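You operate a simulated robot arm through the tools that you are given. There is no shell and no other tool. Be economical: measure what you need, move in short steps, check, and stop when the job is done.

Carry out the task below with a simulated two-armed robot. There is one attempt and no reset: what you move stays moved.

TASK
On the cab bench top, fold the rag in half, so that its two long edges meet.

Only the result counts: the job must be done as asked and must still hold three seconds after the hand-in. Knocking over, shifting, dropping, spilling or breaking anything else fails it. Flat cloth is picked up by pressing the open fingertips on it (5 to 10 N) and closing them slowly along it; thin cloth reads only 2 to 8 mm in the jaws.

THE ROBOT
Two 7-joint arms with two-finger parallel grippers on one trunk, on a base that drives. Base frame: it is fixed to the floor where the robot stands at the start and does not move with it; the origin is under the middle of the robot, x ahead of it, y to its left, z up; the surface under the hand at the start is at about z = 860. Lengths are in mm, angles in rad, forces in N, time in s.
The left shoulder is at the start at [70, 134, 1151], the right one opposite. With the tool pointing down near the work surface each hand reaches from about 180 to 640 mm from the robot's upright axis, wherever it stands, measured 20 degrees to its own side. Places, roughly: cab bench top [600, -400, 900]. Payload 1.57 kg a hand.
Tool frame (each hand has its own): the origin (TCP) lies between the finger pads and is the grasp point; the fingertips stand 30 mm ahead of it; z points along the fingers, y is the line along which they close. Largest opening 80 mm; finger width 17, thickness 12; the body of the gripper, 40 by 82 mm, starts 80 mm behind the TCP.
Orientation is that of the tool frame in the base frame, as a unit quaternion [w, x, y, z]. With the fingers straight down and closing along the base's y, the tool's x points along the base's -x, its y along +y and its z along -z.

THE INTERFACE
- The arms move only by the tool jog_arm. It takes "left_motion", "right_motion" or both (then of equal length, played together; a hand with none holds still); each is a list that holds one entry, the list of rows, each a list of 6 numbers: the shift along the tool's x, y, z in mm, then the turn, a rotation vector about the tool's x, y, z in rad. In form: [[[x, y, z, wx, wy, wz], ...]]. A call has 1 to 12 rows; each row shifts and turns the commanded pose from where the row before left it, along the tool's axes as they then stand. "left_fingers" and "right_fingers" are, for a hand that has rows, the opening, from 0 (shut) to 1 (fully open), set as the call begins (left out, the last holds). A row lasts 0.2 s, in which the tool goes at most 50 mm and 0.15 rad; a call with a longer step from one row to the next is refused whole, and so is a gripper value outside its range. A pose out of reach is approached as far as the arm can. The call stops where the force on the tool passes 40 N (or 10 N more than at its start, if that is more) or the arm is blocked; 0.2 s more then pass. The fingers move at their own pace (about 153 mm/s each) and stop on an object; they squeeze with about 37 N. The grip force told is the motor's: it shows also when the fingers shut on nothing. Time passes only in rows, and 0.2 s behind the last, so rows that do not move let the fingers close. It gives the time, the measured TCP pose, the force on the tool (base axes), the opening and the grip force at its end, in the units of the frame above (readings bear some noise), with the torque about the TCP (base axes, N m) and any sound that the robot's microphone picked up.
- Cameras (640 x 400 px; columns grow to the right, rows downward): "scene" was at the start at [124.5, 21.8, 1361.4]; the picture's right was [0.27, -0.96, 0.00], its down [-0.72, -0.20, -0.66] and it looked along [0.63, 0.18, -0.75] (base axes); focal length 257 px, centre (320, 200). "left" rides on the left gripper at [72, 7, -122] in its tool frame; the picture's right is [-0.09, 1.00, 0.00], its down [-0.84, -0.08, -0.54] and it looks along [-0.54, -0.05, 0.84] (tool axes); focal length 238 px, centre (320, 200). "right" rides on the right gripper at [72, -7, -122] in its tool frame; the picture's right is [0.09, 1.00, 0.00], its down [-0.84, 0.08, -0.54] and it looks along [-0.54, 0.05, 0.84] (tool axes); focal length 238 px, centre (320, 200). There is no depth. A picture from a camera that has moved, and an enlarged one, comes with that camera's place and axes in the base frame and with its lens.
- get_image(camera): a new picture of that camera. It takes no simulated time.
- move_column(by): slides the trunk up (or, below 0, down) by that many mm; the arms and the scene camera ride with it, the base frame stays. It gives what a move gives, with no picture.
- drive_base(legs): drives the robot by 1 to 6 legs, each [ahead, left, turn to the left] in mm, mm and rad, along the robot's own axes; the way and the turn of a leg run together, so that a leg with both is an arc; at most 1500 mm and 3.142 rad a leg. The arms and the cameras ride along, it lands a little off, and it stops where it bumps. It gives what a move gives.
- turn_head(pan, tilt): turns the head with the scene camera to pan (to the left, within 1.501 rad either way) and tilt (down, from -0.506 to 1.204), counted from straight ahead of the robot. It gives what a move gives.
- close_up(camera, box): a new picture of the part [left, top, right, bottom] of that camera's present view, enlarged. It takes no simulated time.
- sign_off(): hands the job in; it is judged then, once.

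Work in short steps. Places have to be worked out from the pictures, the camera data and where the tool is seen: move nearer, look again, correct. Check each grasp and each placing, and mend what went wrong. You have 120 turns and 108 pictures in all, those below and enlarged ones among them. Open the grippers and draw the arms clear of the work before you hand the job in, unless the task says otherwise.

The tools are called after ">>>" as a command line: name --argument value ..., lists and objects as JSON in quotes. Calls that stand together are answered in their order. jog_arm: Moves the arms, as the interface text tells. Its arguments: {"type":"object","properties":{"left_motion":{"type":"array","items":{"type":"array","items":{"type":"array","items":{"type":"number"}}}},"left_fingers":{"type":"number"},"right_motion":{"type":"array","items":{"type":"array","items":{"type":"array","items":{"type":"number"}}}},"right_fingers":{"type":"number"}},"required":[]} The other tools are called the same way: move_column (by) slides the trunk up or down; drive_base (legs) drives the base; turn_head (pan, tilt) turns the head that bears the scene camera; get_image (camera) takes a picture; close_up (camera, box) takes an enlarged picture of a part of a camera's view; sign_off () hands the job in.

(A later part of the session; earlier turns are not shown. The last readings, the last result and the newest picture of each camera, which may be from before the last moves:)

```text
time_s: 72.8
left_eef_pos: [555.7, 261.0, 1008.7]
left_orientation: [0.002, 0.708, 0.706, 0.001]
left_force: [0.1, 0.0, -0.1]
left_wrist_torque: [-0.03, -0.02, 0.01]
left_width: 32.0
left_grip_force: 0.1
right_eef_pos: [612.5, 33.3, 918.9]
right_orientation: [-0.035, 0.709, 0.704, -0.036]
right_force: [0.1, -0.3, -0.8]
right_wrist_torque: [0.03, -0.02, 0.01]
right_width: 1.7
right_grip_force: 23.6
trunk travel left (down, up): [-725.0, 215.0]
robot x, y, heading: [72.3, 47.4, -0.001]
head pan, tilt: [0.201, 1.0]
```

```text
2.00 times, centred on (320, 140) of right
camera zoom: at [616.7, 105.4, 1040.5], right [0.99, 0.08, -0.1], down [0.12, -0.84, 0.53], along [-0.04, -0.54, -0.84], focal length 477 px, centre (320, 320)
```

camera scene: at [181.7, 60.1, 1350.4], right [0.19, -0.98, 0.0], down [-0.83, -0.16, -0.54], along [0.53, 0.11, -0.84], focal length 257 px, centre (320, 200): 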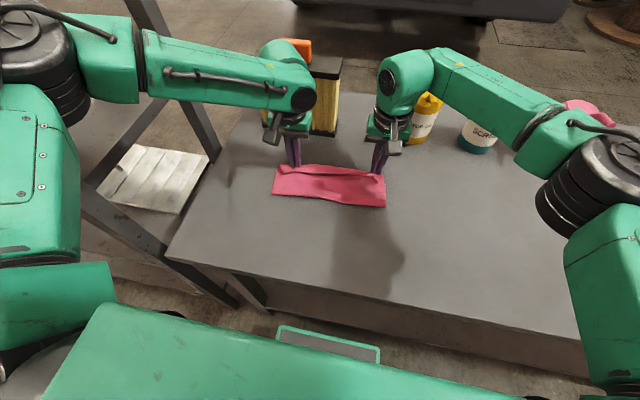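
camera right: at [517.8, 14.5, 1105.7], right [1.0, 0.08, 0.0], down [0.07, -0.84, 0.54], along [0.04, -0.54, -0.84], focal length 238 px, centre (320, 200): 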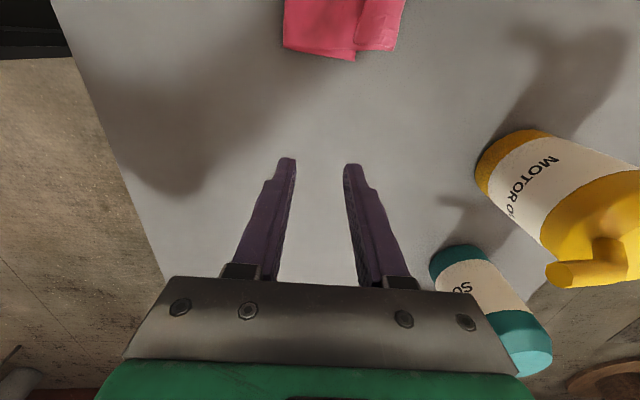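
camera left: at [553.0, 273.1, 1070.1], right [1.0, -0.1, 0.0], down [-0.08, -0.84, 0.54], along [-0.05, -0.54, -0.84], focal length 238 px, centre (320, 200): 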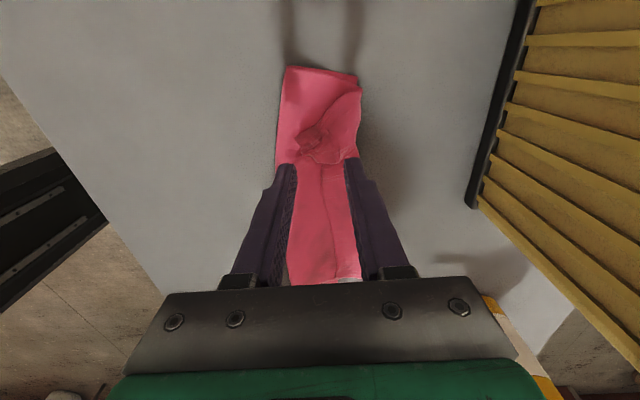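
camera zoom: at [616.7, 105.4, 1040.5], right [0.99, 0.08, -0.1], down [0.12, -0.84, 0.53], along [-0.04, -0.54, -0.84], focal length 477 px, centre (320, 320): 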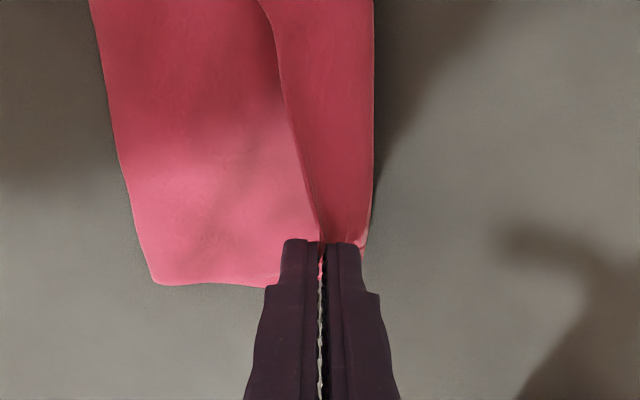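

Right now holds the hem edge cleanly, edge up. I lift and draw it back toward −x to peel the top layer open, then look.

>>> jog_arm --right_motion '[[[0, -12, -24, 0, 0, 0], [0, -20, -24, 0, 0, 0], [0, -24, -20, 0, 0, 0], [0, -26, -10, 0, 0, 0], [0, -26, 0, 0, 0, 0]]]'

>>> get_image --camera "scene"

>>> get_image --camera "left"

```text
time_s: 74.0
left_eef_pos: [555.3, 261.6, 1009.6]
left_orientation: [0.002, 0.709, 0.706, 0.001]
left_force: [0.1, -0.2, 0.4]
left_wrist_torque: [-0.01, 0.01, 0.01]
left_width: 32.1
left_grip_force: 0.1
right_eef_pos: [511.7, 31.5, 1008.2]
right_orientation: [-0.036, 0.709, 0.704, -0.035]
right_force: [-0.3, -0.7, 0.0]
right_wrist_torque: [0.0, -0.02, -0.01]
right_width: 1.4
right_grip_force: 23.7
trunk travel left (down, up): [-725.0, 215.0]
robot x, y, heading: [74.8, 46.8, -0.004]
head pan, tilt: [0.201, 1.0]
```

```text
25 pictures are left
camera scene: at [192.3, 59.6, 1350.5], right [0.2, -0.98, 0.0], down [-0.83, -0.16, -0.54], along [0.53, 0.11, -0.84], focal length 257 px, centre (320, 200)
```

scene: 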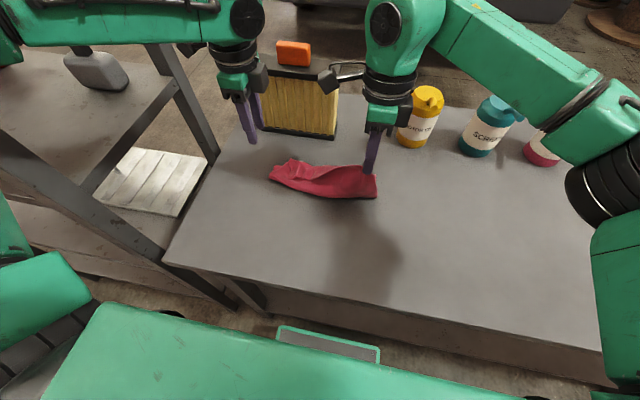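

```text
24 pictures are left
camera left: at [562.4, 332.7, 1130.8], right [1.0, -0.1, 0.0], down [-0.08, -0.84, 0.54], along [-0.05, -0.54, -0.84], focal length 238 px, centre (320, 200)
```

left: 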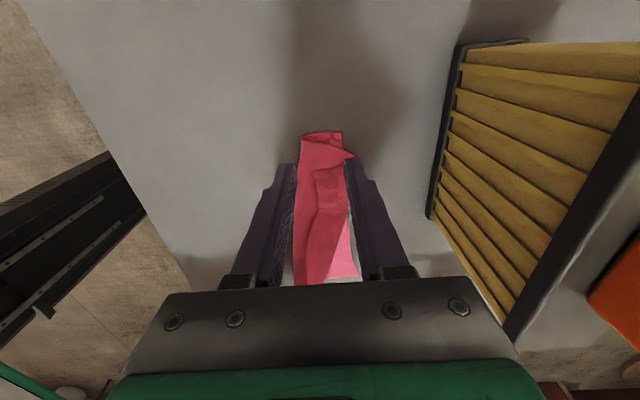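

Peeling works. I carry the right corner on to x≈415 and lower it to near the table.

>>> jog_arm --right_motion '[[[0, -20, 8, 0, 0, 0], [0, -20, 14, 0, 0, 0], [0, -20, 16, 0, 0, 0], [0, -20, 18, 0, 0, 0], [0, -18, 20, 0, 0, 0]]]'

>>> close_up --camera "scene" --box '[230, 120, 422, 240]'

```text
time_s: 75.2
left_eef_pos: [554.5, 262.2, 1009.4]
left_orientation: [0.002, 0.708, 0.706, 0.001]
left_force: [0.3, -0.7, 0.4]
left_wrist_torque: [0.0, -0.03, 0.0]
left_width: 32.1
left_grip_force: 0.1
right_eef_pos: [407.9, 33.9, 941.4]
right_orientation: [-0.036, 0.709, 0.703, -0.034]
right_force: [0.4, -0.4, -0.2]
right_wrist_torque: [0.02, 0.0, 0.01]
right_width: 1.5
right_grip_force: 23.4
trunk travel left (down, up): [-725.0, 215.0]
robot x, y, heading: [77.0, 45.0, -0.006]
head pan, tilt: [0.201, 1.0]
```

```text
3.33 times, centred on (326, 180) of scene
camera zoom: at [192.9, 59.9, 1350.4], right [0.2, -0.98, 0.0], down [-0.83, -0.16, -0.54], along [0.53, 0.11, -0.84], focal length 856 px, centre (300, 267)
```

zoom: 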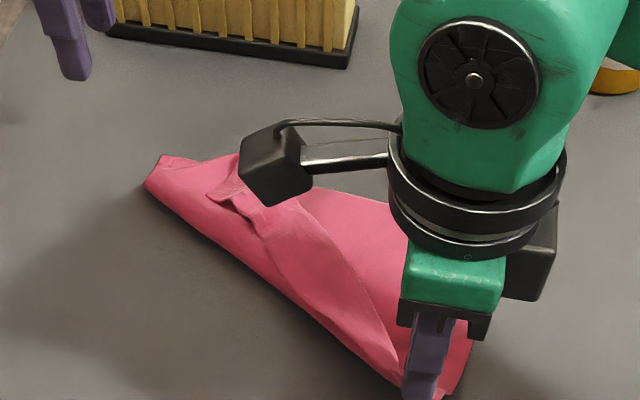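

The cloth opens diagonally; its free left corner lies near (551,188). I lower the right to the table (holding as an anchor) and bring the left above that corner.

>>> jog_arm --right_motion '[[[0, -4, 12, 0, 0, 0], [0, -4, 12, 0, 0, 0], [0, 0, 12, 0, 0, 0], [0, 0, 6, 0, 0, 0]]]' --left_motion '[[[-18, 0, 18, 0, 0, 0], [-18, 0, 18, 0, 0, 0], [-18, 0, 20, 0, 0, 0], [-18, -1, 22, 0, 0, 0]]]' --left_fingers 0.32

>>> close_up --camera "left" --box '[160, 40, 480, 240]'

```text
time_s: 76.2
left_eef_pos: [555.4, 189.4, 930.3]
left_orientation: [0.001, 0.709, 0.706, 0.001]
left_force: [0.4, -0.8, -0.2]
left_wrist_torque: [0.04, 0.01, -0.02]
left_width: 25.5
left_grip_force: 0.0
right_eef_pos: [395.7, 35.6, 898.9]
right_orientation: [-0.037, 0.709, 0.703, -0.034]
right_force: [-1.1, -0.4, 0.1]
right_wrist_torque: [-0.02, -0.02, -0.01]
right_width: 1.9
right_grip_force: 23.4
trunk travel left (down, up): [-725.0, 215.0]
robot x, y, heading: [75.0, 47.0, -0.002]
head pan, tilt: [0.201, 1.0]
```

```text
2.00 times, centred on (320, 140) of left
camera zoom: at [562.6, 261.9, 1051.7], right [1.0, -0.1, 0.0], down [-0.08, -0.84, 0.54], along [-0.05, -0.54, -0.84], focal length 477 px, centre (320, 320)
```

zoom: 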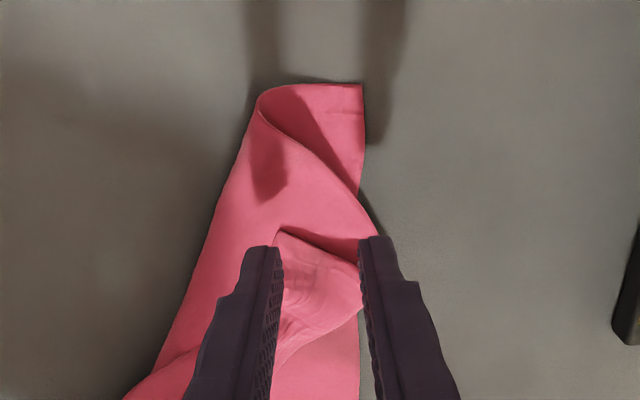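

The free corner lies between the pads. I shift 20 mm toward −y and 7 mm toward −x, tilt so the far finger is lower, and descend.

>>> jog_arm --left_motion '[[[-10, -4, 0, 0.05, 0, 0], [-10, -3, 0, 0.05, 0, 0], [0, 0, 14, 0, 0, 0], [0, 0, 12, 0, 0, 0], [0, 0, 6, 0, 0, 0]]]'

>>> close_up --camera "left" --box '[220, 80, 420, 205]'

```text
time_s: 77.4
left_eef_pos: [537.8, 176.3, 901.1]
left_orientation: [-0.032, 0.708, 0.705, -0.035]
left_force: [0.2, 0.5, -0.5]
left_wrist_torque: [-0.03, 0.04, 0.01]
left_width: 25.3
left_grip_force: 0.0
left hand out of reach, approached as far as the arm can: row 3, 4
right_eef_pos: [395.8, 35.8, 900.4]
right_orientation: [-0.035, 0.709, 0.703, -0.035]
right_force: [0.6, -0.2, 0.3]
right_wrist_torque: [-0.02, 0.01, 0.0]
right_width: 1.6
right_grip_force: 23.4
trunk travel left (down, up): [-725.0, 215.0]
robot x, y, heading: [73.6, 44.8, -0.004]
head pan, tilt: [0.201, 1.0]
```

```text
3.20 times, centred on (320, 142) of left
camera zoom: at [557.2, 246.8, 1021.7], right [0.99, -0.1, -0.09], down [-0.03, -0.83, 0.55], along [-0.13, -0.54, -0.83], focal length 763 px, centre (320, 384)
```

zoom: 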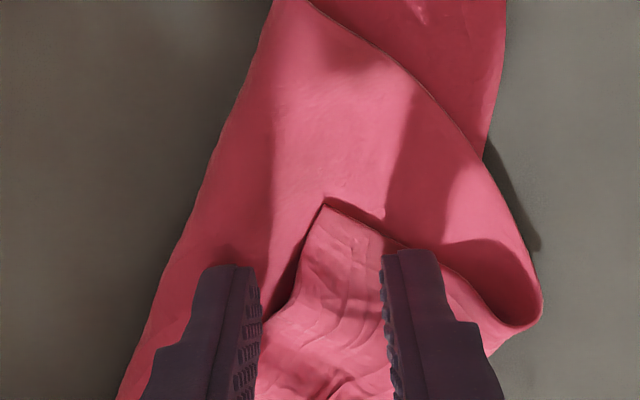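

Well placed between the pads. I descend to contact here.

>>> jog_arm --left_motion '[[[0, 0, 3, 0, 0, 0], [0, 0, 2, 0, 0, 0], [0, 0, 1.5, 0, 0, 0]]]'

```text
time_s: 78.2
left_eef_pos: [537.1, 176.7, 898.2]
left_orientation: [-0.033, 0.707, 0.705, -0.035]
left_force: [-0.3, 0.0, 0.3]
left_wrist_torque: [-0.01, 0.03, 0.01]
left_width: 25.7
left_grip_force: 0.2
left hand out of reach, approached as far as the arm can: row 2
right_eef_pos: [394.9, 36.0, 900.0]
right_orientation: [-0.036, 0.709, 0.703, -0.035]
right_force: [-0.1, 0.7, 0.1]
right_wrist_torque: [0.02, 0.04, 0.02]
right_width: 1.5
right_grip_force: 23.3
trunk travel left (down, up): [-725.0, 215.0]
robot x, y, heading: [69.5, 46.9, -0.006]
head pan, tilt: [0.201, 1.0]
```

The left arm is at its limit; I raise it 8 mm, shift the base 30 mm to the right, and move both hands back by the same amount.

>>> jog_arm --left_motion '[[[0, 0, -8, 0, 0, 0]]]' --right_motion '[[[15, 0, -3, 0, 0, 0]]]'

>>> drive_base --legs '[[0, -30, 0]]'

>>> jog_arm --left_motion '[[[10, 2, 0, 0, 0, 0], [10, 2, 0, 0, 0, 0], [3, 0, 5, 0, 0, 0], [0, 0, 4, 0, 0, 0]]]' --right_motion '[[[7, 0, 1, 0, 0, 0], [8, 0, 2, 0, 0, 0], [0, 0, 0, 0, 0, 0], [0, 0, 0, 0, 0, 0]]]'

>>> close_up --camera "left" --box '[220, 80, 420, 205]'

```text
time_s: 78.6
left_eef_pos: [539.3, 177.9, 905.7]
left_orientation: [-0.034, 0.708, 0.704, -0.035]
left_force: [-0.5, 0.3, 0.1]
left_wrist_torque: [-0.05, 0.01, 0.02]
left_width: 25.7
left_grip_force: 0.1
right_eef_pos: [395.6, 50.6, 902.5]
right_orientation: [-0.035, 0.709, 0.703, -0.035]
right_force: [-0.3, 0.5, -0.1]
right_wrist_torque: [-0.01, 0.02, 0.02]
right_width: 1.6
right_grip_force: 22.9
trunk travel left (down, up): [-725.0, 215.0]
robot x, y, heading: [75.3, 45.7, -0.003]
head pan, tilt: [0.201, 1.0]
```

```text
time_s: 79.5
left_eef_pos: [538.6, 149.8, 905.6]
left_orientation: [-0.033, 0.707, 0.705, -0.036]
left_force: [0.6, 1.7, 0.0]
left_wrist_torque: [-0.07, 0.01, 0.0]
left_width: 25.7
left_grip_force: 0.1
right_eef_pos: [394.7, 24.0, 903.9]
right_orientation: [-0.034, 0.709, 0.703, -0.036]
right_force: [-0.5, 0.2, 0.6]
right_wrist_torque: [-0.05, -0.02, 0.02]
right_width: 1.5
right_grip_force: 23.4
trunk travel left (down, up): [-725.0, 215.0]
robot x, y, heading: [76.0, 15.5, -0.001]
head pan, tilt: [0.201, 1.0]
```

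```text
time_s: 80.5
left_eef_pos: [541.7, 171.7, 896.9]
left_orientation: [-0.034, 0.707, 0.705, -0.036]
left_force: [1.0, 0.0, 0.1]
left_wrist_torque: [0.0, -0.01, -0.02]
left_width: 25.6
left_grip_force: 0.2
right_eef_pos: [395.7, 37.6, 899.9]
right_orientation: [-0.035, 0.709, 0.704, -0.035]
right_force: [0.0, -0.1, -0.5]
right_wrist_torque: [-0.01, 0.03, 0.03]
right_width: 1.4
right_grip_force: 23.6
trunk travel left (down, up): [-725.0, 215.0]
robot x, y, heading: [79.0, 18.4, -0.0]
head pan, tilt: [0.201, 1.0]
```

```text
3.20 times, centred on (320, 142) of left
camera zoom: at [561.3, 242.1, 1017.4], right [0.99, -0.1, -0.1], down [-0.03, -0.84, 0.55], along [-0.13, -0.54, -0.83], focal length 763 px, centre (320, 384)
```

zoom: 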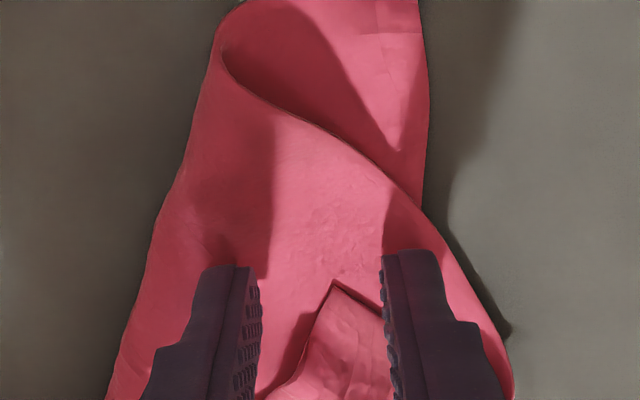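

The corner moved ~20 mm toward −y. I follow it: raise, shift −20, lower to contact.

>>> jog_arm --left_motion '[[[0, 0, -6, 0, 0, 0], [-10, 0, 0, 0, 0, 0], [-11, 0, 0, 0, 0, 0], [0, 0, 6, 0, 0, 0], [0, 0, 1.5, 0, 0, 0]]]'

>>> close_up --camera "left" --box '[220, 80, 420, 205]'

```text
time_s: 81.7
left_eef_pos: [540.8, 151.7, 898.0]
left_orientation: [-0.034, 0.707, 0.705, -0.035]
left_force: [0.3, 0.5, 0.1]
left_wrist_torque: [0.0, 0.0, 0.01]
left_width: 25.5
left_grip_force: 0.1
left hand out of reach, approached as far as the arm can: row 5
right_eef_pos: [395.0, 37.5, 898.9]
right_orientation: [-0.035, 0.71, 0.703, -0.035]
right_force: [-0.6, -0.8, 0.0]
right_wrist_torque: [-0.01, -0.01, 0.0]
right_width: 1.8
right_grip_force: 23.1
trunk travel left (down, up): [-725.0, 215.0]
robot x, y, heading: [73.1, 13.7, -0.0]
head pan, tilt: [0.201, 1.0]
```

```text
3.20 times, centred on (320, 142) of left
camera zoom: at [560.1, 222.9, 1017.9], right [0.99, -0.1, -0.1], down [-0.03, -0.84, 0.55], along [-0.13, -0.54, -0.83], focal length 763 px, centre (320, 384)
```

zoom: 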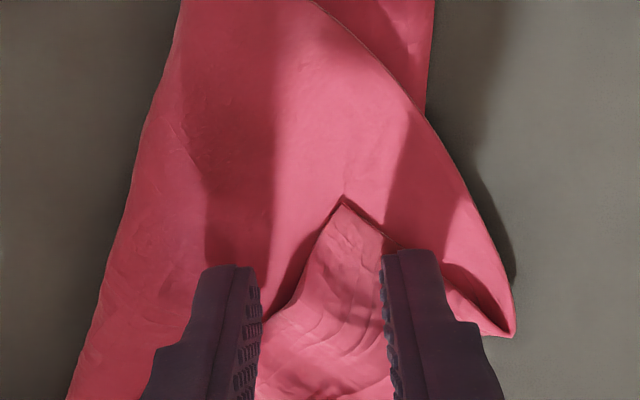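

Position is good but the arm can't go lower; I lower the trunk by 5 mm instead (right hand has ~6 mm of room).

>>> move_column --by -4.5

```text
time_s: 82.2
left_eef_pos: [541.7, 151.6, 894.8]
left_orientation: [-0.032, 0.707, 0.706, -0.032]
left_force: [0.2, 1.2, 10.6]
left_wrist_torque: [0.02, -0.24, 0.03]
left_width: 25.7
left_grip_force: 0.1
right_eef_pos: [394.9, 37.0, 896.0]
right_orientation: [-0.036, 0.709, 0.703, -0.034]
right_force: [-0.1, 0.4, -0.4]
right_wrist_torque: [0.03, 0.0, -0.03]
right_width: 1.4
right_grip_force: 23.3
trunk travel left (down, up): [-720.0, 219.0]
robot x, y, heading: [76.1, 15.1, -0.003]
head pan, tilt: [0.201, 1.0]
```

Contact at 10.6 N on the left. Close stepwise.

>>> jog_arm --left_motion '[[[0, 0, 0, 0, 0, 0]]]' --left_fingers 0.25

>>> jog_arm --left_motion '[[[0, 0, 0, 0, 0, 0]]]' --left_fingers 0.17

>>> jog_arm --left_motion '[[[0, 0, 0, 0, 0, 0]]]' --left_fingers 0.1

>>> jog_arm --left_motion '[[[0, 0, 0, 0, 0, 0], [0, 0, 0, 0, 0, 0], [0, 0, -10, 0, 0, 0], [0, 0, -20, 0, 0, 0]]]' --left_fingers 0

>>> close_up --camera "left" --box '[160, 40, 480, 240]'

```text
time_s: 82.6
left_eef_pos: [539.4, 151.6, 894.8]
left_orientation: [-0.033, 0.708, 0.705, -0.033]
left_force: [-1.1, -0.9, 11.4]
left_wrist_torque: [-0.04, -0.15, 0.0]
left_width: 18.2
left_grip_force: 0.1
right_eef_pos: [394.1, 37.4, 895.8]
right_orientation: [-0.036, 0.709, 0.704, -0.034]
right_force: [-1.0, -0.4, -0.3]
right_wrist_torque: [0.01, 0.0, -0.01]
right_width: 1.6
right_grip_force: 23.9
trunk travel left (down, up): [-720.0, 219.0]
robot x, y, heading: [76.9, 18.0, -0.001]
head pan, tilt: [0.201, 1.0]
```

```text
time_s: 83.0
left_eef_pos: [540.9, 152.5, 893.5]
left_orientation: [-0.034, 0.707, 0.705, -0.034]
left_force: [-1.4, -0.1, 10.1]
left_wrist_torque: [-0.01, -0.08, 0.03]
left_width: 12.1
left_grip_force: 0.2
right_eef_pos: [393.8, 37.6, 896.0]
right_orientation: [-0.034, 0.709, 0.703, -0.034]
right_force: [0.4, 0.1, -0.2]
right_wrist_torque: [0.04, 0.02, -0.02]
right_width: 1.7
right_grip_force: 23.7
trunk travel left (down, up): [-720.0, 219.0]
robot x, y, heading: [74.9, 14.1, -0.006]
head pan, tilt: [0.201, 1.0]
```

```text
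time_s: 83.4
left_eef_pos: [540.6, 150.5, 893.0]
left_orientation: [-0.033, 0.708, 0.705, -0.034]
left_force: [-0.9, -0.2, 8.5]
left_wrist_torque: [-0.01, -0.05, 0.0]
left_width: 6.5
left_grip_force: 0.1
right_eef_pos: [394.7, 38.1, 894.9]
right_orientation: [-0.035, 0.709, 0.703, -0.034]
right_force: [0.8, 0.3, -0.7]
right_wrist_torque: [0.0, 0.02, -0.05]
right_width: 1.5
right_grip_force: 23.4
trunk travel left (down, up): [-720.0, 219.0]
robot x, y, heading: [75.6, 20.3, -0.002]
head pan, tilt: [0.201, 1.0]
```

```text
time_s: 84.4
left_eef_pos: [544.8, 152.3, 923.7]
left_orientation: [-0.034, 0.708, 0.705, -0.034]
left_force: [0.0, -0.7, -0.5]
left_wrist_torque: [0.02, 0.0, -0.01]
left_width: 2.3
left_grip_force: 24.4
right_eef_pos: [394.1, 37.0, 895.7]
right_orientation: [-0.036, 0.709, 0.703, -0.035]
right_force: [0.7, -0.3, 0.2]
right_wrist_torque: [0.05, 0.04, 0.01]
right_width: 1.7
right_grip_force: 23.8
trunk travel left (down, up): [-720.0, 219.0]
robot x, y, heading: [77.0, 16.1, -0.001]
head pan, tilt: [0.201, 1.0]
```

```text
2.00 times, centred on (320, 140) of left
camera zoom: at [563.3, 223.2, 1044.2], right [0.99, -0.1, -0.1], down [-0.03, -0.84, 0.55], along [-0.13, -0.54, -0.83], focal length 477 px, centre (320, 320)
```

zoom: 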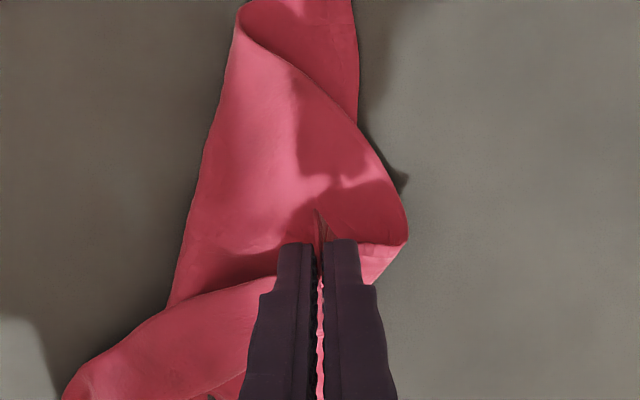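

The left holds the corner (2.3 mm). I lift it and carry it back to −x/+y, opposite to the right hand, to open the cloth.

>>> jog_arm --left_motion '[[[0, -5, -30, 0, 0, 0], [5, -15, -30, 0, 0, 0], [20, -30, -20, 0, 0, 0], [20, -35, 0, 0, 0, 0], [20, -35, 5, 0, 0, 0], [20, -30, 20, 0, 0, 0]]]'

>>> get_image --camera "scene"

```text
time_s: 85.8
left_eef_pos: [399.6, 236.3, 991.9]
left_orientation: [-0.031, 0.708, 0.705, -0.035]
left_force: [0.0, -11.3, -5.7]
left_wrist_torque: [-0.34, 0.0, 0.04]
left_width: 2.0
left_grip_force: 23.6
right_eef_pos: [394.1, 39.3, 896.1]
right_orientation: [-0.036, 0.709, 0.704, -0.034]
right_force: [-0.2, 10.7, 6.0]
right_wrist_torque: [0.37, -0.04, -0.02]
right_width: 1.6
right_grip_force: 23.0
trunk travel left (down, up): [-720.0, 219.0]
robot x, y, heading: [74.7, 17.9, -0.007]
head pan, tilt: [0.201, 1.0]
```

```text
17 pictures are left
camera scene: at [191.6, 32.0, 1346.0], right [0.2, -0.98, 0.0], down [-0.82, -0.17, -0.54], along [0.53, 0.1, -0.84], focal length 257 px, centre (320, 200)
```

scene: 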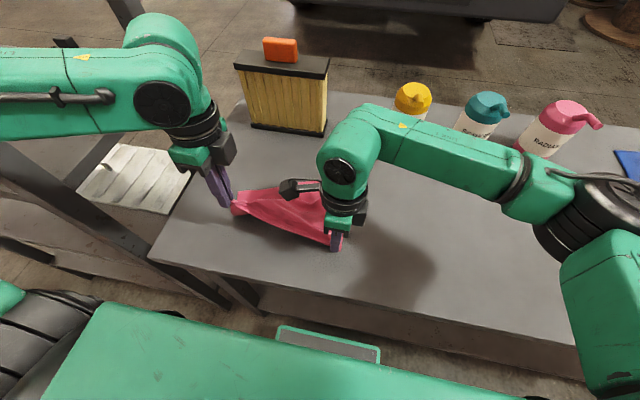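

The near edge is now taut between the two hands (219 mm apart). I lower the left to table height and look at the flat cloth.

>>> jog_arm --left_motion '[[[0, -1, 18, 0, 0, 0], [0, -1, 18, 0, 0, 0], [2, 0, 18, 0, 0, 0], [3, 0, 18, 0, 0, 0], [4, 0, 16, 0, 0, 0]]]'

>>> get_image --camera "scene"

```text
time_s: 87.0
left_eef_pos: [390.0, 244.8, 901.9]
left_orientation: [-0.032, 0.707, 0.705, -0.035]
left_force: [0.3, -0.1, 1.2]
left_wrist_torque: [-0.04, 0.0, -0.05]
left_width: 2.4
left_grip_force: 23.9
right_eef_pos: [395.1, 37.7, 895.6]
right_orientation: [-0.035, 0.709, 0.703, -0.035]
right_force: [0.3, -0.6, -0.7]
right_wrist_torque: [0.03, 0.01, -0.01]
right_width: 1.6
right_grip_force: 23.4
trunk travel left (down, up): [-720.0, 219.0]
robot x, y, heading: [77.9, 17.1, -0.007]
head pan, tilt: [0.201, 1.0]
```

```text
16 pictures are left
camera scene: at [193.2, 30.0, 1345.9], right [0.2, -0.98, 0.0], down [-0.83, -0.16, -0.54], along [0.53, 0.11, -0.84], focal length 257 px, centre (320, 200)
```

scene: 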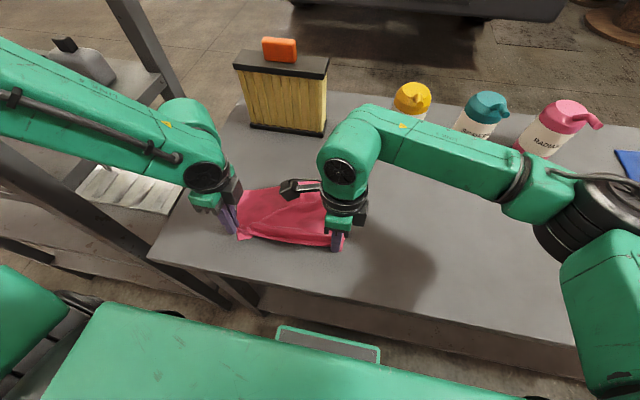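

The cloth is flat again with its near edge held. Enlarge to locate its far edge.

>>> close_up --camera "scene" --box '[210, 160, 370, 260]'

>>> get_image --camera "right"

```text
4.00 times, centred on (290, 210) of scene
camera zoom: at [193.2, 30.0, 1345.9], right [0.2, -0.98, 0.0], down [-0.83, -0.16, -0.54], along [0.53, 0.11, -0.84], focal length 1027 px, centre (440, 160)
```

zoom: 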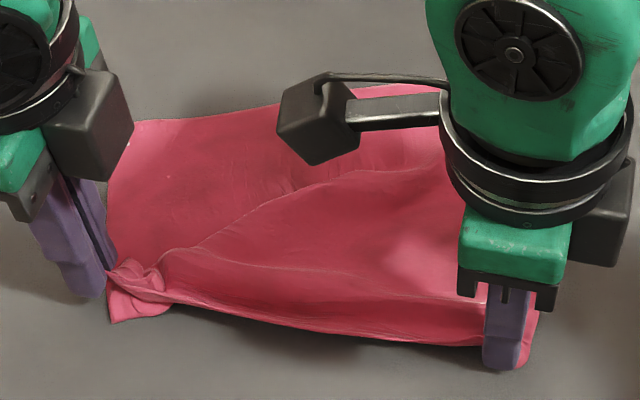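

```text
14 pictures are left
camera right: at [400.0, 110.5, 1017.3], right [0.99, 0.08, -0.1], down [0.12, -0.84, 0.53], along [-0.04, -0.54, -0.84], focal length 238 px, centre (320, 200)
```

right: 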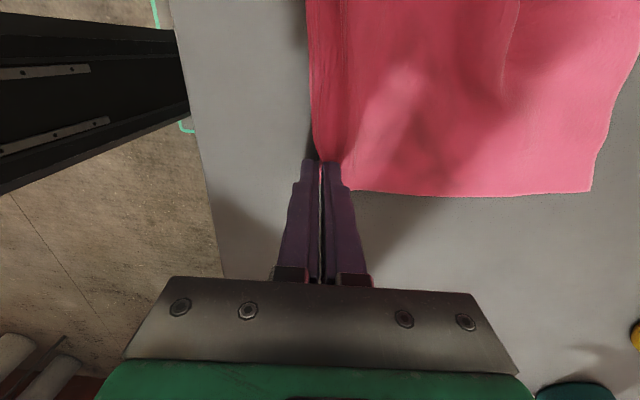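

The left part still hides a wrinkle. Best: hoist the whole cloth by its edge (trunk up 215 mm) so it hangs straight, then lay it down fresh and fold in one motion.

>>> move_column --by 215

>>> get_image --camera "scene"

```text
time_s: 89.3
left_eef_pos: [390.1, 245.5, 1117.0]
left_orientation: [-0.033, 0.707, 0.705, -0.034]
left_force: [-1.0, -0.2, -0.7]
left_wrist_torque: [0.03, 0.0, 0.0]
left_width: 2.7
left_grip_force: 23.8
right_eef_pos: [395.9, 36.6, 1110.8]
right_orientation: [-0.035, 0.709, 0.703, -0.035]
right_force: [0.7, 0.4, -0.9]
right_wrist_torque: [0.04, 0.01, 0.02]
right_width: 1.6
right_grip_force: 23.9
trunk travel left (down, up): [-936.0, 4.0]
robot x, y, heading: [75.3, 15.1, -0.002]
head pan, tilt: [0.201, 1.0]
```

```text
13 pictures are left
camera scene: at [193.1, 30.2, 1560.8], right [0.2, -0.98, 0.0], down [-0.83, -0.16, -0.54], along [0.53, 0.11, -0.84], focal length 257 px, centre (320, 200)
```

scene: 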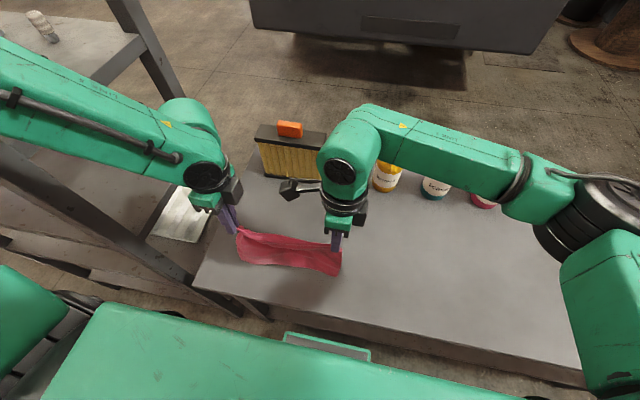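

It hangs freely. I enlarge to check that the lower edge is level.

>>> close_up --camera "scene" --box '[210, 190, 370, 290]'

```text
4.00 times, centred on (290, 240) of scene
camera zoom: at [193.1, 30.2, 1560.8], right [0.2, -0.98, 0.0], down [-0.83, -0.16, -0.54], along [0.53, 0.11, -0.84], focal length 1027 px, centre (440, 40)
```

zoom: 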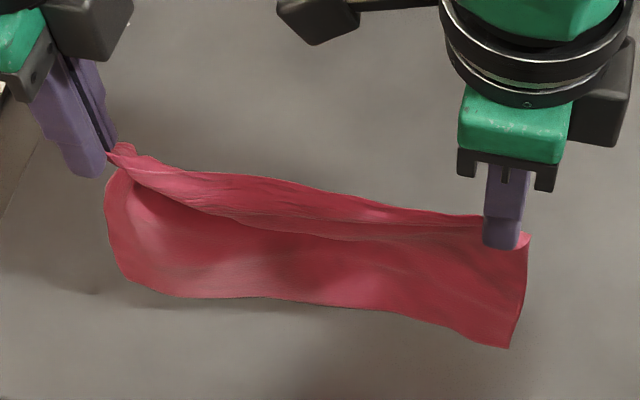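

The top edge sags between the hands; I tension it by moving the left 9 mm outward, and level the right 5 mm up.

>>> jog_arm --left_motion '[[[4, 2, 0, 0, 0, 0], [4, 2, 0, 0, 0, 0], [1.5, 1, 0, 0, 0, 0]]]' --right_motion '[[[0, 0, -2, 0, 0, 0], [0, 0, -2, 0, 0, 0], [0, 0, -2, 0, 0, 0]]]'

>>> close_up --camera "scene" --box '[210, 190, 370, 290]'

```text
time_s: 90.1
left_eef_pos: [395.0, 255.2, 1116.0]
left_orientation: [-0.033, 0.708, 0.705, -0.034]
left_force: [0.0, -9.1, 0.4]
left_wrist_torque: [-0.28, 0.01, 0.02]
left_width: 2.0
left_grip_force: 24.0
right_eef_pos: [396.8, 38.0, 1116.4]
right_orientation: [-0.037, 0.708, 0.704, -0.034]
right_force: [-0.6, 8.2, 0.1]
right_wrist_torque: [0.23, 0.0, -0.01]
right_width: 1.5
right_grip_force: 24.0
trunk travel left (down, up): [-936.0, 4.0]
robot x, y, heading: [72.5, 17.5, 0.0]
head pan, tilt: [0.201, 1.0]
```

```text
4.00 times, centred on (290, 240) of scene
camera zoom: at [192.9, 30.6, 1560.9], right [0.2, -0.98, 0.0], down [-0.83, -0.16, -0.54], along [0.53, 0.11, -0.84], focal length 1027 px, centre (440, 40)
```

zoom: 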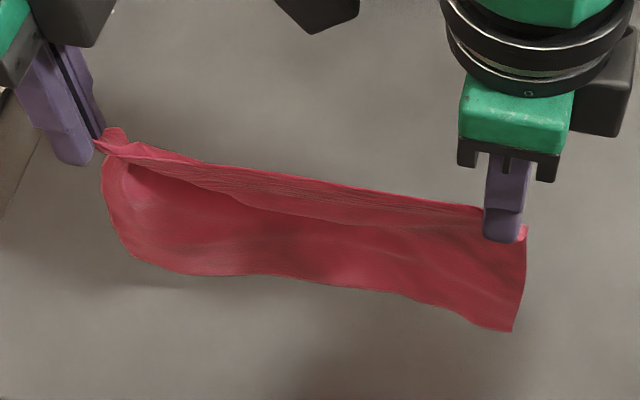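

A ~15 mm flap hangs on the near (−x) side of the grips, so I mirror the fold: lay the lower half from here toward +x, then bring the held edge back toward −x so that the flap falls outward. Lower the trunk until the bottom edge touches, then alternate +x and down.

>>> jog_arm --left_motion '[[[-3, 0, 0, 0, 0, 0]]]'

>>> move_column --by -28

>>> jog_arm --left_motion '[[[0, 7, 0, 0, 0, 0], [0, 7, 0, 0, 0, 0]]]' --right_motion '[[[0, 7, 0, 0, 0, 0], [0, 7, 0, 0, 0, 0]]]'

>>> move_column --by -17

>>> jog_arm --left_motion '[[[0, 9, 0, 0, 0, 0], [0, 9, 0, 0, 0, 0]]]' --right_motion '[[[0, 9, 0, 0, 0, 0], [0, 9, 0, 0, 0, 0]]]'

>>> move_column --by -18

>>> close_up --camera "scene" --box '[210, 170, 370, 270]'

```text
time_s: 90.5
left_eef_pos: [394.6, 252.4, 1117.4]
left_orientation: [-0.033, 0.708, 0.705, -0.035]
left_force: [0.3, -5.5, 0.5]
left_wrist_torque: [-0.22, 0.02, 0.01]
left_width: 2.4
left_grip_force: 24.2
right_eef_pos: [397.0, 37.1, 1115.9]
right_orientation: [-0.035, 0.709, 0.704, -0.034]
right_force: [0.2, 6.1, -0.2]
right_wrist_torque: [0.13, 0.0, -0.02]
right_width: 1.7
right_grip_force: 23.1
trunk travel left (down, up): [-936.0, 4.0]
robot x, y, heading: [72.1, 14.0, -0.007]
head pan, tilt: [0.201, 1.0]
```

```text
time_s: 91.2
left_eef_pos: [393.9, 252.0, 1088.4]
left_orientation: [-0.034, 0.708, 0.704, -0.034]
left_force: [0.2, -5.5, -0.2]
left_wrist_torque: [-0.17, -0.03, 0.01]
left_width: 2.3
left_grip_force: 23.1
right_eef_pos: [396.8, 38.1, 1087.6]
right_orientation: [-0.035, 0.709, 0.704, -0.035]
right_force: [-1.0, 5.2, -0.2]
right_wrist_torque: [0.11, 0.0, -0.01]
right_width: 1.7
right_grip_force: 23.3
trunk travel left (down, up): [-908.0, 32.0]
robot x, y, heading: [77.4, 14.6, -0.004]
head pan, tilt: [0.201, 1.0]
```

```text
time_s: 91.8
left_eef_pos: [409.6, 254.2, 1085.6]
left_orientation: [-0.033, 0.707, 0.705, -0.036]
left_force: [0.3, -5.0, 0.0]
left_wrist_torque: [-0.2, 0.0, 0.02]
left_width: 2.2
left_grip_force: 24.1
right_eef_pos: [412.3, 38.7, 1086.7]
right_orientation: [-0.035, 0.709, 0.704, -0.035]
right_force: [0.3, 5.9, -0.8]
right_wrist_torque: [0.16, 0.03, -0.01]
right_width: 1.4
right_grip_force: 23.5
trunk travel left (down, up): [-908.0, 32.0]
robot x, y, heading: [72.9, 15.0, -0.003]
head pan, tilt: [0.201, 1.0]
```

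```text
time_s: 92.5
left_eef_pos: [408.3, 252.7, 1069.2]
left_orientation: [-0.034, 0.707, 0.705, -0.036]
left_force: [0.9, -5.8, 0.5]
left_wrist_torque: [-0.2, -0.02, 0.02]
left_width: 2.2
left_grip_force: 23.2
right_eef_pos: [412.1, 37.0, 1069.5]
right_orientation: [-0.036, 0.709, 0.703, -0.035]
right_force: [-0.1, 5.5, 0.0]
right_wrist_torque: [0.15, 0.01, 0.01]
right_width: 1.7
right_grip_force: 23.8
trunk travel left (down, up): [-890.0, 49.0]
robot x, y, heading: [75.1, 17.3, -0.004]
head pan, tilt: [0.201, 1.0]
```

```text
time_s: 93.1
left_eef_pos: [427.6, 253.5, 1067.8]
left_orientation: [-0.034, 0.707, 0.705, -0.035]
left_force: [0.9, -6.5, -0.1]
left_wrist_torque: [-0.21, 0.03, 0.03]
left_width: 2.2
left_grip_force: 24.0
right_eef_pos: [430.9, 37.3, 1067.4]
right_orientation: [-0.036, 0.709, 0.703, -0.035]
right_force: [-1.3, 5.9, -1.1]
right_wrist_torque: [0.19, 0.02, -0.02]
right_width: 1.4
right_grip_force: 23.2
trunk travel left (down, up): [-890.0, 49.0]
robot x, y, heading: [73.3, 18.4, -0.002]
head pan, tilt: [0.201, 1.0]
```

```text
time_s: 93.7
left_eef_pos: [425.8, 253.4, 1048.7]
left_orientation: [-0.033, 0.708, 0.705, -0.034]
left_force: [1.2, -6.5, -0.3]
left_wrist_torque: [-0.22, 0.01, 0.03]
left_width: 2.6
left_grip_force: 23.9
right_eef_pos: [429.3, 37.9, 1048.3]
right_orientation: [-0.035, 0.709, 0.703, -0.036]
right_force: [-0.8, 6.2, 0.2]
right_wrist_torque: [0.16, 0.02, 0.02]
right_width: 1.7
right_grip_force: 23.0
trunk travel left (down, up): [-872.0, 68.0]
robot x, y, heading: [75.7, 15.7, -0.005]
head pan, tilt: [0.201, 1.0]
```

```text
4.00 times, centred on (290, 220) of scene
camera zoom: at [193.9, 30.4, 1497.7], right [0.2, -0.98, 0.0], down [-0.83, -0.16, -0.54], along [0.53, 0.11, -0.84], focal length 1027 px, centre (440, 120)
```

zoom: 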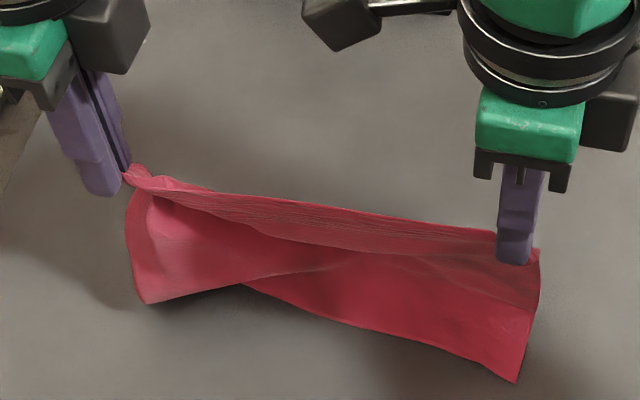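

The bottom edge stands on the table at x≈412. Continue alternately +x and down until the hands are at x≈505, height ~95 mm.

>>> jog_arm --left_motion '[[[0, 10, 0, 0, 0, 0], [0, 9, 0, 0, 0, 0]]]' --right_motion '[[[0, 10, 0, 0, 0, 0], [0, 9, 0, 0, 0, 0]]]'

>>> move_column --by -18

>>> jog_arm --left_motion '[[[0, 10, 0, 0, 0, 0], [0, 10, 0, 0, 0, 0]]]' --right_motion '[[[0, 10, 0, 0, 0, 0], [0, 10, 0, 0, 0, 0]]]'

>>> move_column --by -18

>>> jog_arm --left_motion '[[[0, 10, 0, 0, 0, 0], [0, 10, 0, 0, 0, 0]]]' --right_motion '[[[0, 10, 0, 0, 0, 0], [0, 10, 0, 0, 0, 0]]]'

>>> move_column --by -16

>>> jog_arm --left_motion '[[[0, 9, 0, 0, 0, 0], [0, 8, 0, 0, 0, 0]]]' --right_motion '[[[0, 9, 0, 0, 0, 0], [0, 8, 0, 0, 0, 0]]]'

>>> move_column --by -10

>>> get_image --camera "scene"

```text
time_s: 94.3
left_eef_pos: [447.7, 254.1, 1049.4]
left_orientation: [-0.033, 0.707, 0.705, -0.037]
left_force: [-0.1, -9.2, -0.4]
left_wrist_torque: [-0.26, 0.02, 0.08]
left_width: 2.1
left_grip_force: 23.5
right_eef_pos: [449.9, 37.8, 1047.4]
right_orientation: [-0.037, 0.709, 0.703, -0.035]
right_force: [-0.4, 8.0, -0.2]
right_wrist_torque: [0.2, 0.03, -0.03]
right_width: 1.5
right_grip_force: 23.5
trunk travel left (down, up): [-872.0, 68.0]
robot x, y, heading: [76.6, 16.8, -0.004]
head pan, tilt: [0.201, 1.0]
```

```text
time_s: 95.0
left_eef_pos: [445.7, 253.8, 1031.0]
left_orientation: [-0.033, 0.708, 0.704, -0.035]
left_force: [0.1, -8.0, -0.2]
left_wrist_torque: [-0.26, -0.02, 0.05]
left_width: 2.2
left_grip_force: 23.7
right_eef_pos: [449.4, 36.7, 1030.7]
right_orientation: [-0.036, 0.708, 0.704, -0.034]
right_force: [-0.8, 9.1, 0.5]
right_wrist_torque: [0.21, 0.01, -0.03]
right_width: 1.5
right_grip_force: 23.8
trunk travel left (down, up): [-854.0, 86.0]
robot x, y, heading: [77.2, 17.5, -0.003]
head pan, tilt: [0.201, 1.0]
```

```text
time_s: 95.6
left_eef_pos: [468.0, 253.0, 1029.5]
left_orientation: [-0.035, 0.708, 0.705, -0.035]
left_force: [-0.1, -8.0, 0.2]
left_wrist_torque: [-0.25, 0.0, 0.06]
left_width: 2.3
left_grip_force: 23.7
right_eef_pos: [470.1, 38.2, 1027.6]
right_orientation: [-0.036, 0.709, 0.703, -0.036]
right_force: [0.0, 7.7, -0.4]
right_wrist_torque: [0.18, 0.01, -0.04]
right_width: 1.5
right_grip_force: 22.7
trunk travel left (down, up): [-854.0, 86.0]
robot x, y, heading: [74.0, 13.6, -0.006]
head pan, tilt: [0.201, 1.0]
```

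```text
time_s: 96.2
left_eef_pos: [466.1, 254.5, 1011.7]
left_orientation: [-0.033, 0.708, 0.705, -0.034]
left_force: [0.5, -8.0, 0.6]
left_wrist_torque: [-0.25, -0.02, 0.02]
left_width: 1.7
left_grip_force: 23.7
right_eef_pos: [470.4, 37.2, 1010.9]
right_orientation: [-0.035, 0.709, 0.703, -0.035]
right_force: [0.6, 7.9, -0.1]
right_wrist_torque: [0.2, 0.0, -0.01]
right_width: 1.9
right_grip_force: 23.8
trunk travel left (down, up): [-836.0, 104.0]
robot x, y, heading: [74.9, 15.6, -0.009]
head pan, tilt: [0.201, 1.0]
```

```text
time_s: 96.8
left_eef_pos: [486.1, 253.8, 1009.9]
left_orientation: [-0.034, 0.708, 0.705, -0.036]
left_force: [1.3, -7.8, -0.1]
left_wrist_torque: [-0.25, 0.02, 0.04]
left_width: 2.1
left_grip_force: 23.8
right_eef_pos: [488.5, 37.8, 1007.4]
right_orientation: [-0.035, 0.709, 0.703, -0.035]
right_force: [-0.5, 8.9, -0.9]
right_wrist_torque: [0.21, 0.03, 0.01]
right_width: 1.5
right_grip_force: 23.4
trunk travel left (down, up): [-836.0, 104.0]
robot x, y, heading: [73.9, 15.0, -0.005]
head pan, tilt: [0.201, 1.0]
```

```text
time_s: 97.4
left_eef_pos: [485.7, 253.9, 995.0]
left_orientation: [-0.034, 0.707, 0.705, -0.034]
left_force: [0.1, -7.2, -0.5]
left_wrist_torque: [-0.25, 0.02, 0.02]
left_width: 2.2
left_grip_force: 23.1
right_eef_pos: [487.6, 37.6, 992.0]
right_orientation: [-0.036, 0.709, 0.703, -0.035]
right_force: [0.3, 8.1, 0.0]
right_wrist_torque: [0.2, -0.02, -0.01]
right_width: 1.4
right_grip_force: 23.1
trunk travel left (down, up): [-820.0, 120.0]
robot x, y, heading: [75.9, 11.6, -0.006]
head pan, tilt: [0.201, 1.0]
```

```text
time_s: 98.0
left_eef_pos: [503.3, 252.0, 994.0]
left_orientation: [-0.034, 0.707, 0.706, -0.035]
left_force: [-0.2, -6.3, 0.3]
left_wrist_torque: [-0.2, -0.03, 0.05]
left_width: 2.2
left_grip_force: 23.5
right_eef_pos: [506.6, 38.2, 989.7]
right_orientation: [-0.035, 0.709, 0.703, -0.035]
right_force: [0.2, 7.9, -0.1]
right_wrist_torque: [0.19, 0.03, -0.04]
right_width: 1.7
right_grip_force: 23.6
trunk travel left (down, up): [-820.0, 120.0]
robot x, y, heading: [75.5, 15.8, -0.002]
head pan, tilt: [0.201, 1.0]
```

```text
time_s: 98.6
left_eef_pos: [503.0, 252.8, 982.8]
left_orientation: [-0.034, 0.708, 0.705, -0.034]
left_force: [0.7, -7.0, -0.4]
left_wrist_torque: [-0.18, 0.0, 0.05]
left_width: 2.2
left_grip_force: 23.9
right_eef_pos: [505.7, 36.5, 980.0]
right_orientation: [-0.036, 0.709, 0.703, -0.035]
right_force: [0.4, 6.3, -0.3]
right_wrist_torque: [0.15, 0.03, 0.0]
right_width: 1.5
right_grip_force: 23.4
trunk travel left (down, up): [-810.0, 130.0]
robot x, y, heading: [77.3, 14.2, -0.007]
head pan, tilt: [0.201, 1.0]
```

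```text
9 pictures are left
camera scene: at [193.8, 30.3, 1435.8], right [0.2, -0.98, 0.0], down [-0.83, -0.16, -0.54], along [0.53, 0.11, -0.84], focal length 257 px, centre (320, 200)
```

scene: 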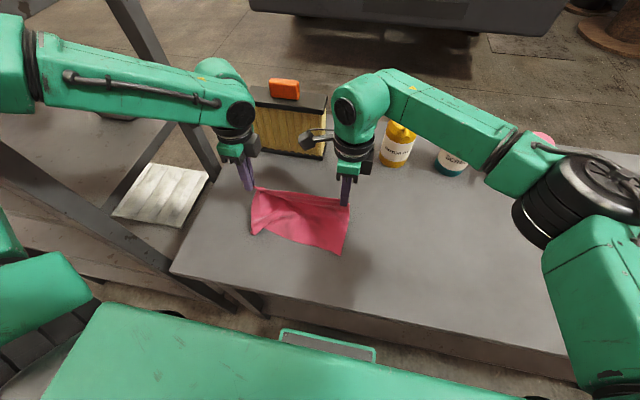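

Excellent: the lower half lies flat with its near edge at x≈417 (right) to 428 (left). Now I bring the held edge back toward −x and down, onto that edge.

>>> jog_arm --left_motion '[[[0, -12, 0, 0, 0, 0], [0, -11, 0, 0, 0, 0]]]' --right_motion '[[[0, -15, 0, 0, 0, 0], [0, -15, 0, 0, 0, 0]]]'

>>> move_column --by -18

>>> jog_arm --left_motion '[[[0, -10, 0, 0, 0, 0], [0, -9, 0, 0, 0, 0]]]' --right_motion '[[[0, -13, 0, 0, 0, 0], [0, -12, 0, 0, 0, 0]]]'

>>> move_column --by -28

>>> jog_arm --left_motion '[[[0, -8, 0, 0, 0, 0], [0, -8, 0, 0, 0, 0]]]' --right_motion '[[[0, -11, 0, 0, 0, 0], [0, -10, 0, 0, 0, 0]]]'

>>> move_column --by -25

>>> close_up --camera "scene" --box '[210, 150, 402, 270]'

```text
time_s: 99.2
left_eef_pos: [479.7, 252.2, 986.3]
left_orientation: [-0.033, 0.708, 0.705, -0.034]
left_force: [0.0, -4.0, 0.1]
left_wrist_torque: [-0.17, 0.01, 0.0]
left_width: 1.9
left_grip_force: 23.9
right_eef_pos: [474.9, 37.4, 983.7]
right_orientation: [-0.035, 0.709, 0.703, -0.035]
right_force: [-0.1, 4.3, -0.2]
right_wrist_torque: [0.12, 0.01, 0.02]
right_width: 1.6
right_grip_force: 23.2
trunk travel left (down, up): [-810.0, 130.0]
robot x, y, heading: [77.1, 14.7, -0.002]
head pan, tilt: [0.201, 1.0]
```

```text
time_s: 99.9
left_eef_pos: [480.6, 251.9, 967.6]
left_orientation: [-0.034, 0.707, 0.705, -0.034]
left_force: [-0.4, -4.1, 0.1]
left_wrist_torque: [-0.15, 0.02, 0.0]
left_width: 2.0
left_grip_force: 23.7
right_eef_pos: [474.3, 38.1, 965.6]
right_orientation: [-0.036, 0.709, 0.703, -0.035]
right_force: [0.1, 4.2, -0.1]
right_wrist_torque: [0.13, -0.01, -0.02]
right_width: 1.6
right_grip_force: 23.4
trunk travel left (down, up): [-792.0, 148.0]
robot x, y, heading: [75.9, 13.9, -0.004]
head pan, tilt: [0.201, 1.0]
```

```text
time_s: 100.5
left_eef_pos: [461.2, 252.9, 969.3]
left_orientation: [-0.033, 0.707, 0.706, -0.034]
left_force: [0.6, -4.2, 0.2]
left_wrist_torque: [-0.11, 0.03, 0.0]
left_width: 2.1
left_grip_force: 24.0
right_eef_pos: [449.9, 38.3, 968.0]
right_orientation: [-0.036, 0.709, 0.703, -0.036]
right_force: [-0.3, 4.9, -0.1]
right_wrist_torque: [0.1, -0.03, 0.0]
right_width: 1.7
right_grip_force: 23.8
trunk travel left (down, up): [-792.0, 148.0]
robot x, y, heading: [77.7, 15.3, -0.003]
head pan, tilt: [0.201, 1.0]
```

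```text
time_s: 101.2
left_eef_pos: [460.9, 251.4, 940.9]
left_orientation: [-0.034, 0.707, 0.705, -0.035]
left_force: [-0.5, -4.3, 0.3]
left_wrist_torque: [-0.09, -0.01, -0.01]
left_width: 2.3
left_grip_force: 24.5
right_eef_pos: [451.4, 38.7, 939.8]
right_orientation: [-0.035, 0.708, 0.704, -0.035]
right_force: [0.5, 3.3, -1.3]
right_wrist_torque: [0.1, 0.02, 0.0]
right_width: 1.5
right_grip_force: 23.7
trunk travel left (down, up): [-764.0, 176.0]
robot x, y, heading: [75.7, 14.1, -0.007]
head pan, tilt: [0.201, 1.0]
```

```text
time_s: 101.8
left_eef_pos: [443.6, 252.0, 944.5]
left_orientation: [-0.032, 0.707, 0.706, -0.035]
left_force: [-1.2, -5.9, 0.6]
left_wrist_torque: [-0.16, 0.04, 0.01]
left_width: 2.0
left_grip_force: 23.6
right_eef_pos: [429.7, 38.3, 942.3]
right_orientation: [-0.036, 0.708, 0.704, -0.034]
right_force: [0.1, 4.1, -0.3]
right_wrist_torque: [0.13, -0.06, 0.02]
right_width: 1.7
right_grip_force: 23.4
trunk travel left (down, up): [-764.0, 176.0]
robot x, y, heading: [76.4, 12.7, -0.006]
head pan, tilt: [0.201, 1.0]
```

```text
time_s: 102.5
left_eef_pos: [446.2, 251.3, 917.2]
left_orientation: [-0.033, 0.707, 0.706, -0.034]
left_force: [-0.3, -5.7, 0.3]
left_wrist_torque: [-0.17, 0.0, 0.01]
left_width: 2.1
left_grip_force: 24.3
right_eef_pos: [431.7, 36.6, 918.4]
right_orientation: [-0.036, 0.709, 0.703, -0.034]
right_force: [0.7, 5.3, 0.1]
right_wrist_torque: [0.13, -0.01, -0.03]
right_width: 1.4
right_grip_force: 23.3
trunk travel left (down, up): [-739.0, 201.0]
robot x, y, heading: [77.4, 15.3, -0.004]
head pan, tilt: [0.201, 1.0]
```

```text
3.33 times, centred on (306, 210) of scene
camera zoom: at [192.9, 30.2, 1364.8], right [0.2, -0.98, 0.0], down [-0.83, -0.16, -0.54], along [0.53, 0.11, -0.84], focal length 856 px, centre (367, 167)
```

zoom: 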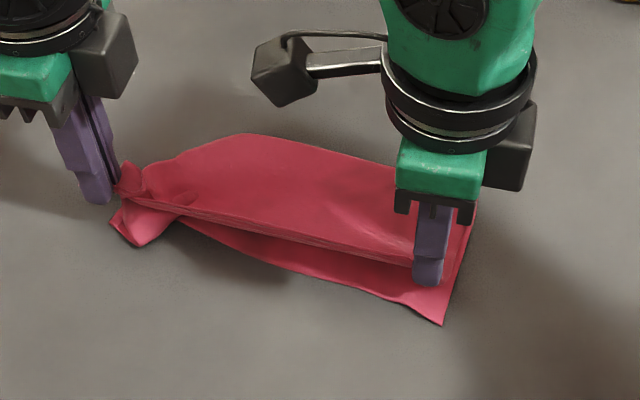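

The lower ply's near edge lies at x≈404 (right) to 420 (left). I move the hands the remaining ~18/13 mm and lower 20 mm.

>>> jog_arm --left_motion '[[[0, -7, 0, 0, 0, 0], [-1, -7, 0, 0, 0, 0]]]' --right_motion '[[[0, -9, 0, 0, 0, 0], [0, -9, 0, 0, 0, 0]]]'

>>> move_column --by -20

>>> close_up --camera "scene" --box '[210, 150, 402, 270]'

```text
time_s: 103.1
left_eef_pos: [431.2, 250.8, 920.0]
left_orientation: [-0.033, 0.707, 0.705, -0.034]
left_force: [-0.3, -3.4, 0.8]
left_wrist_torque: [-0.08, -0.01, -0.01]
left_width: 2.3
left_grip_force: 23.9
right_eef_pos: [411.0, 38.7, 918.7]
right_orientation: [-0.035, 0.709, 0.703, -0.035]
right_force: [-0.3, 3.2, -0.1]
right_wrist_torque: [0.1, -0.03, -0.02]
right_width: 1.4
right_grip_force: 23.8
trunk travel left (down, up): [-739.0, 201.0]
robot x, y, heading: [75.4, 20.1, -0.0]
head pan, tilt: [0.201, 1.0]
```

```text
time_s: 103.8
left_eef_pos: [433.0, 250.4, 899.5]
left_orientation: [-0.034, 0.707, 0.706, -0.035]
left_force: [0.4, -3.1, 0.0]
left_wrist_torque: [-0.1, -0.03, -0.01]
left_width: 2.1
left_grip_force: 23.3
right_eef_pos: [411.9, 38.0, 898.5]
right_orientation: [-0.036, 0.709, 0.703, -0.035]
right_force: [1.3, 3.6, -0.8]
right_wrist_torque: [0.03, 0.0, -0.04]
right_width: 1.6
right_grip_force: 23.4
trunk travel left (down, up): [-719.0, 221.0]
robot x, y, heading: [78.7, 15.2, -0.005]
head pan, tilt: [0.201, 1.0]
```

```text
3.33 times, centred on (306, 210) of scene
camera zoom: at [192.8, 30.0, 1344.9], right [0.2, -0.98, 0.0], down [-0.83, -0.16, -0.54], along [0.53, 0.11, -0.84], focal length 856 px, centre (367, 167)
```

zoom: 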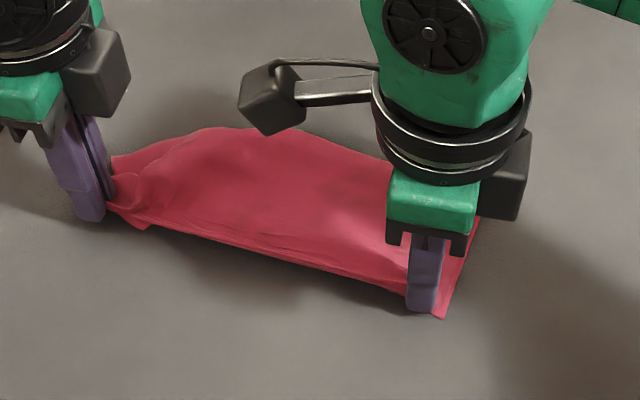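

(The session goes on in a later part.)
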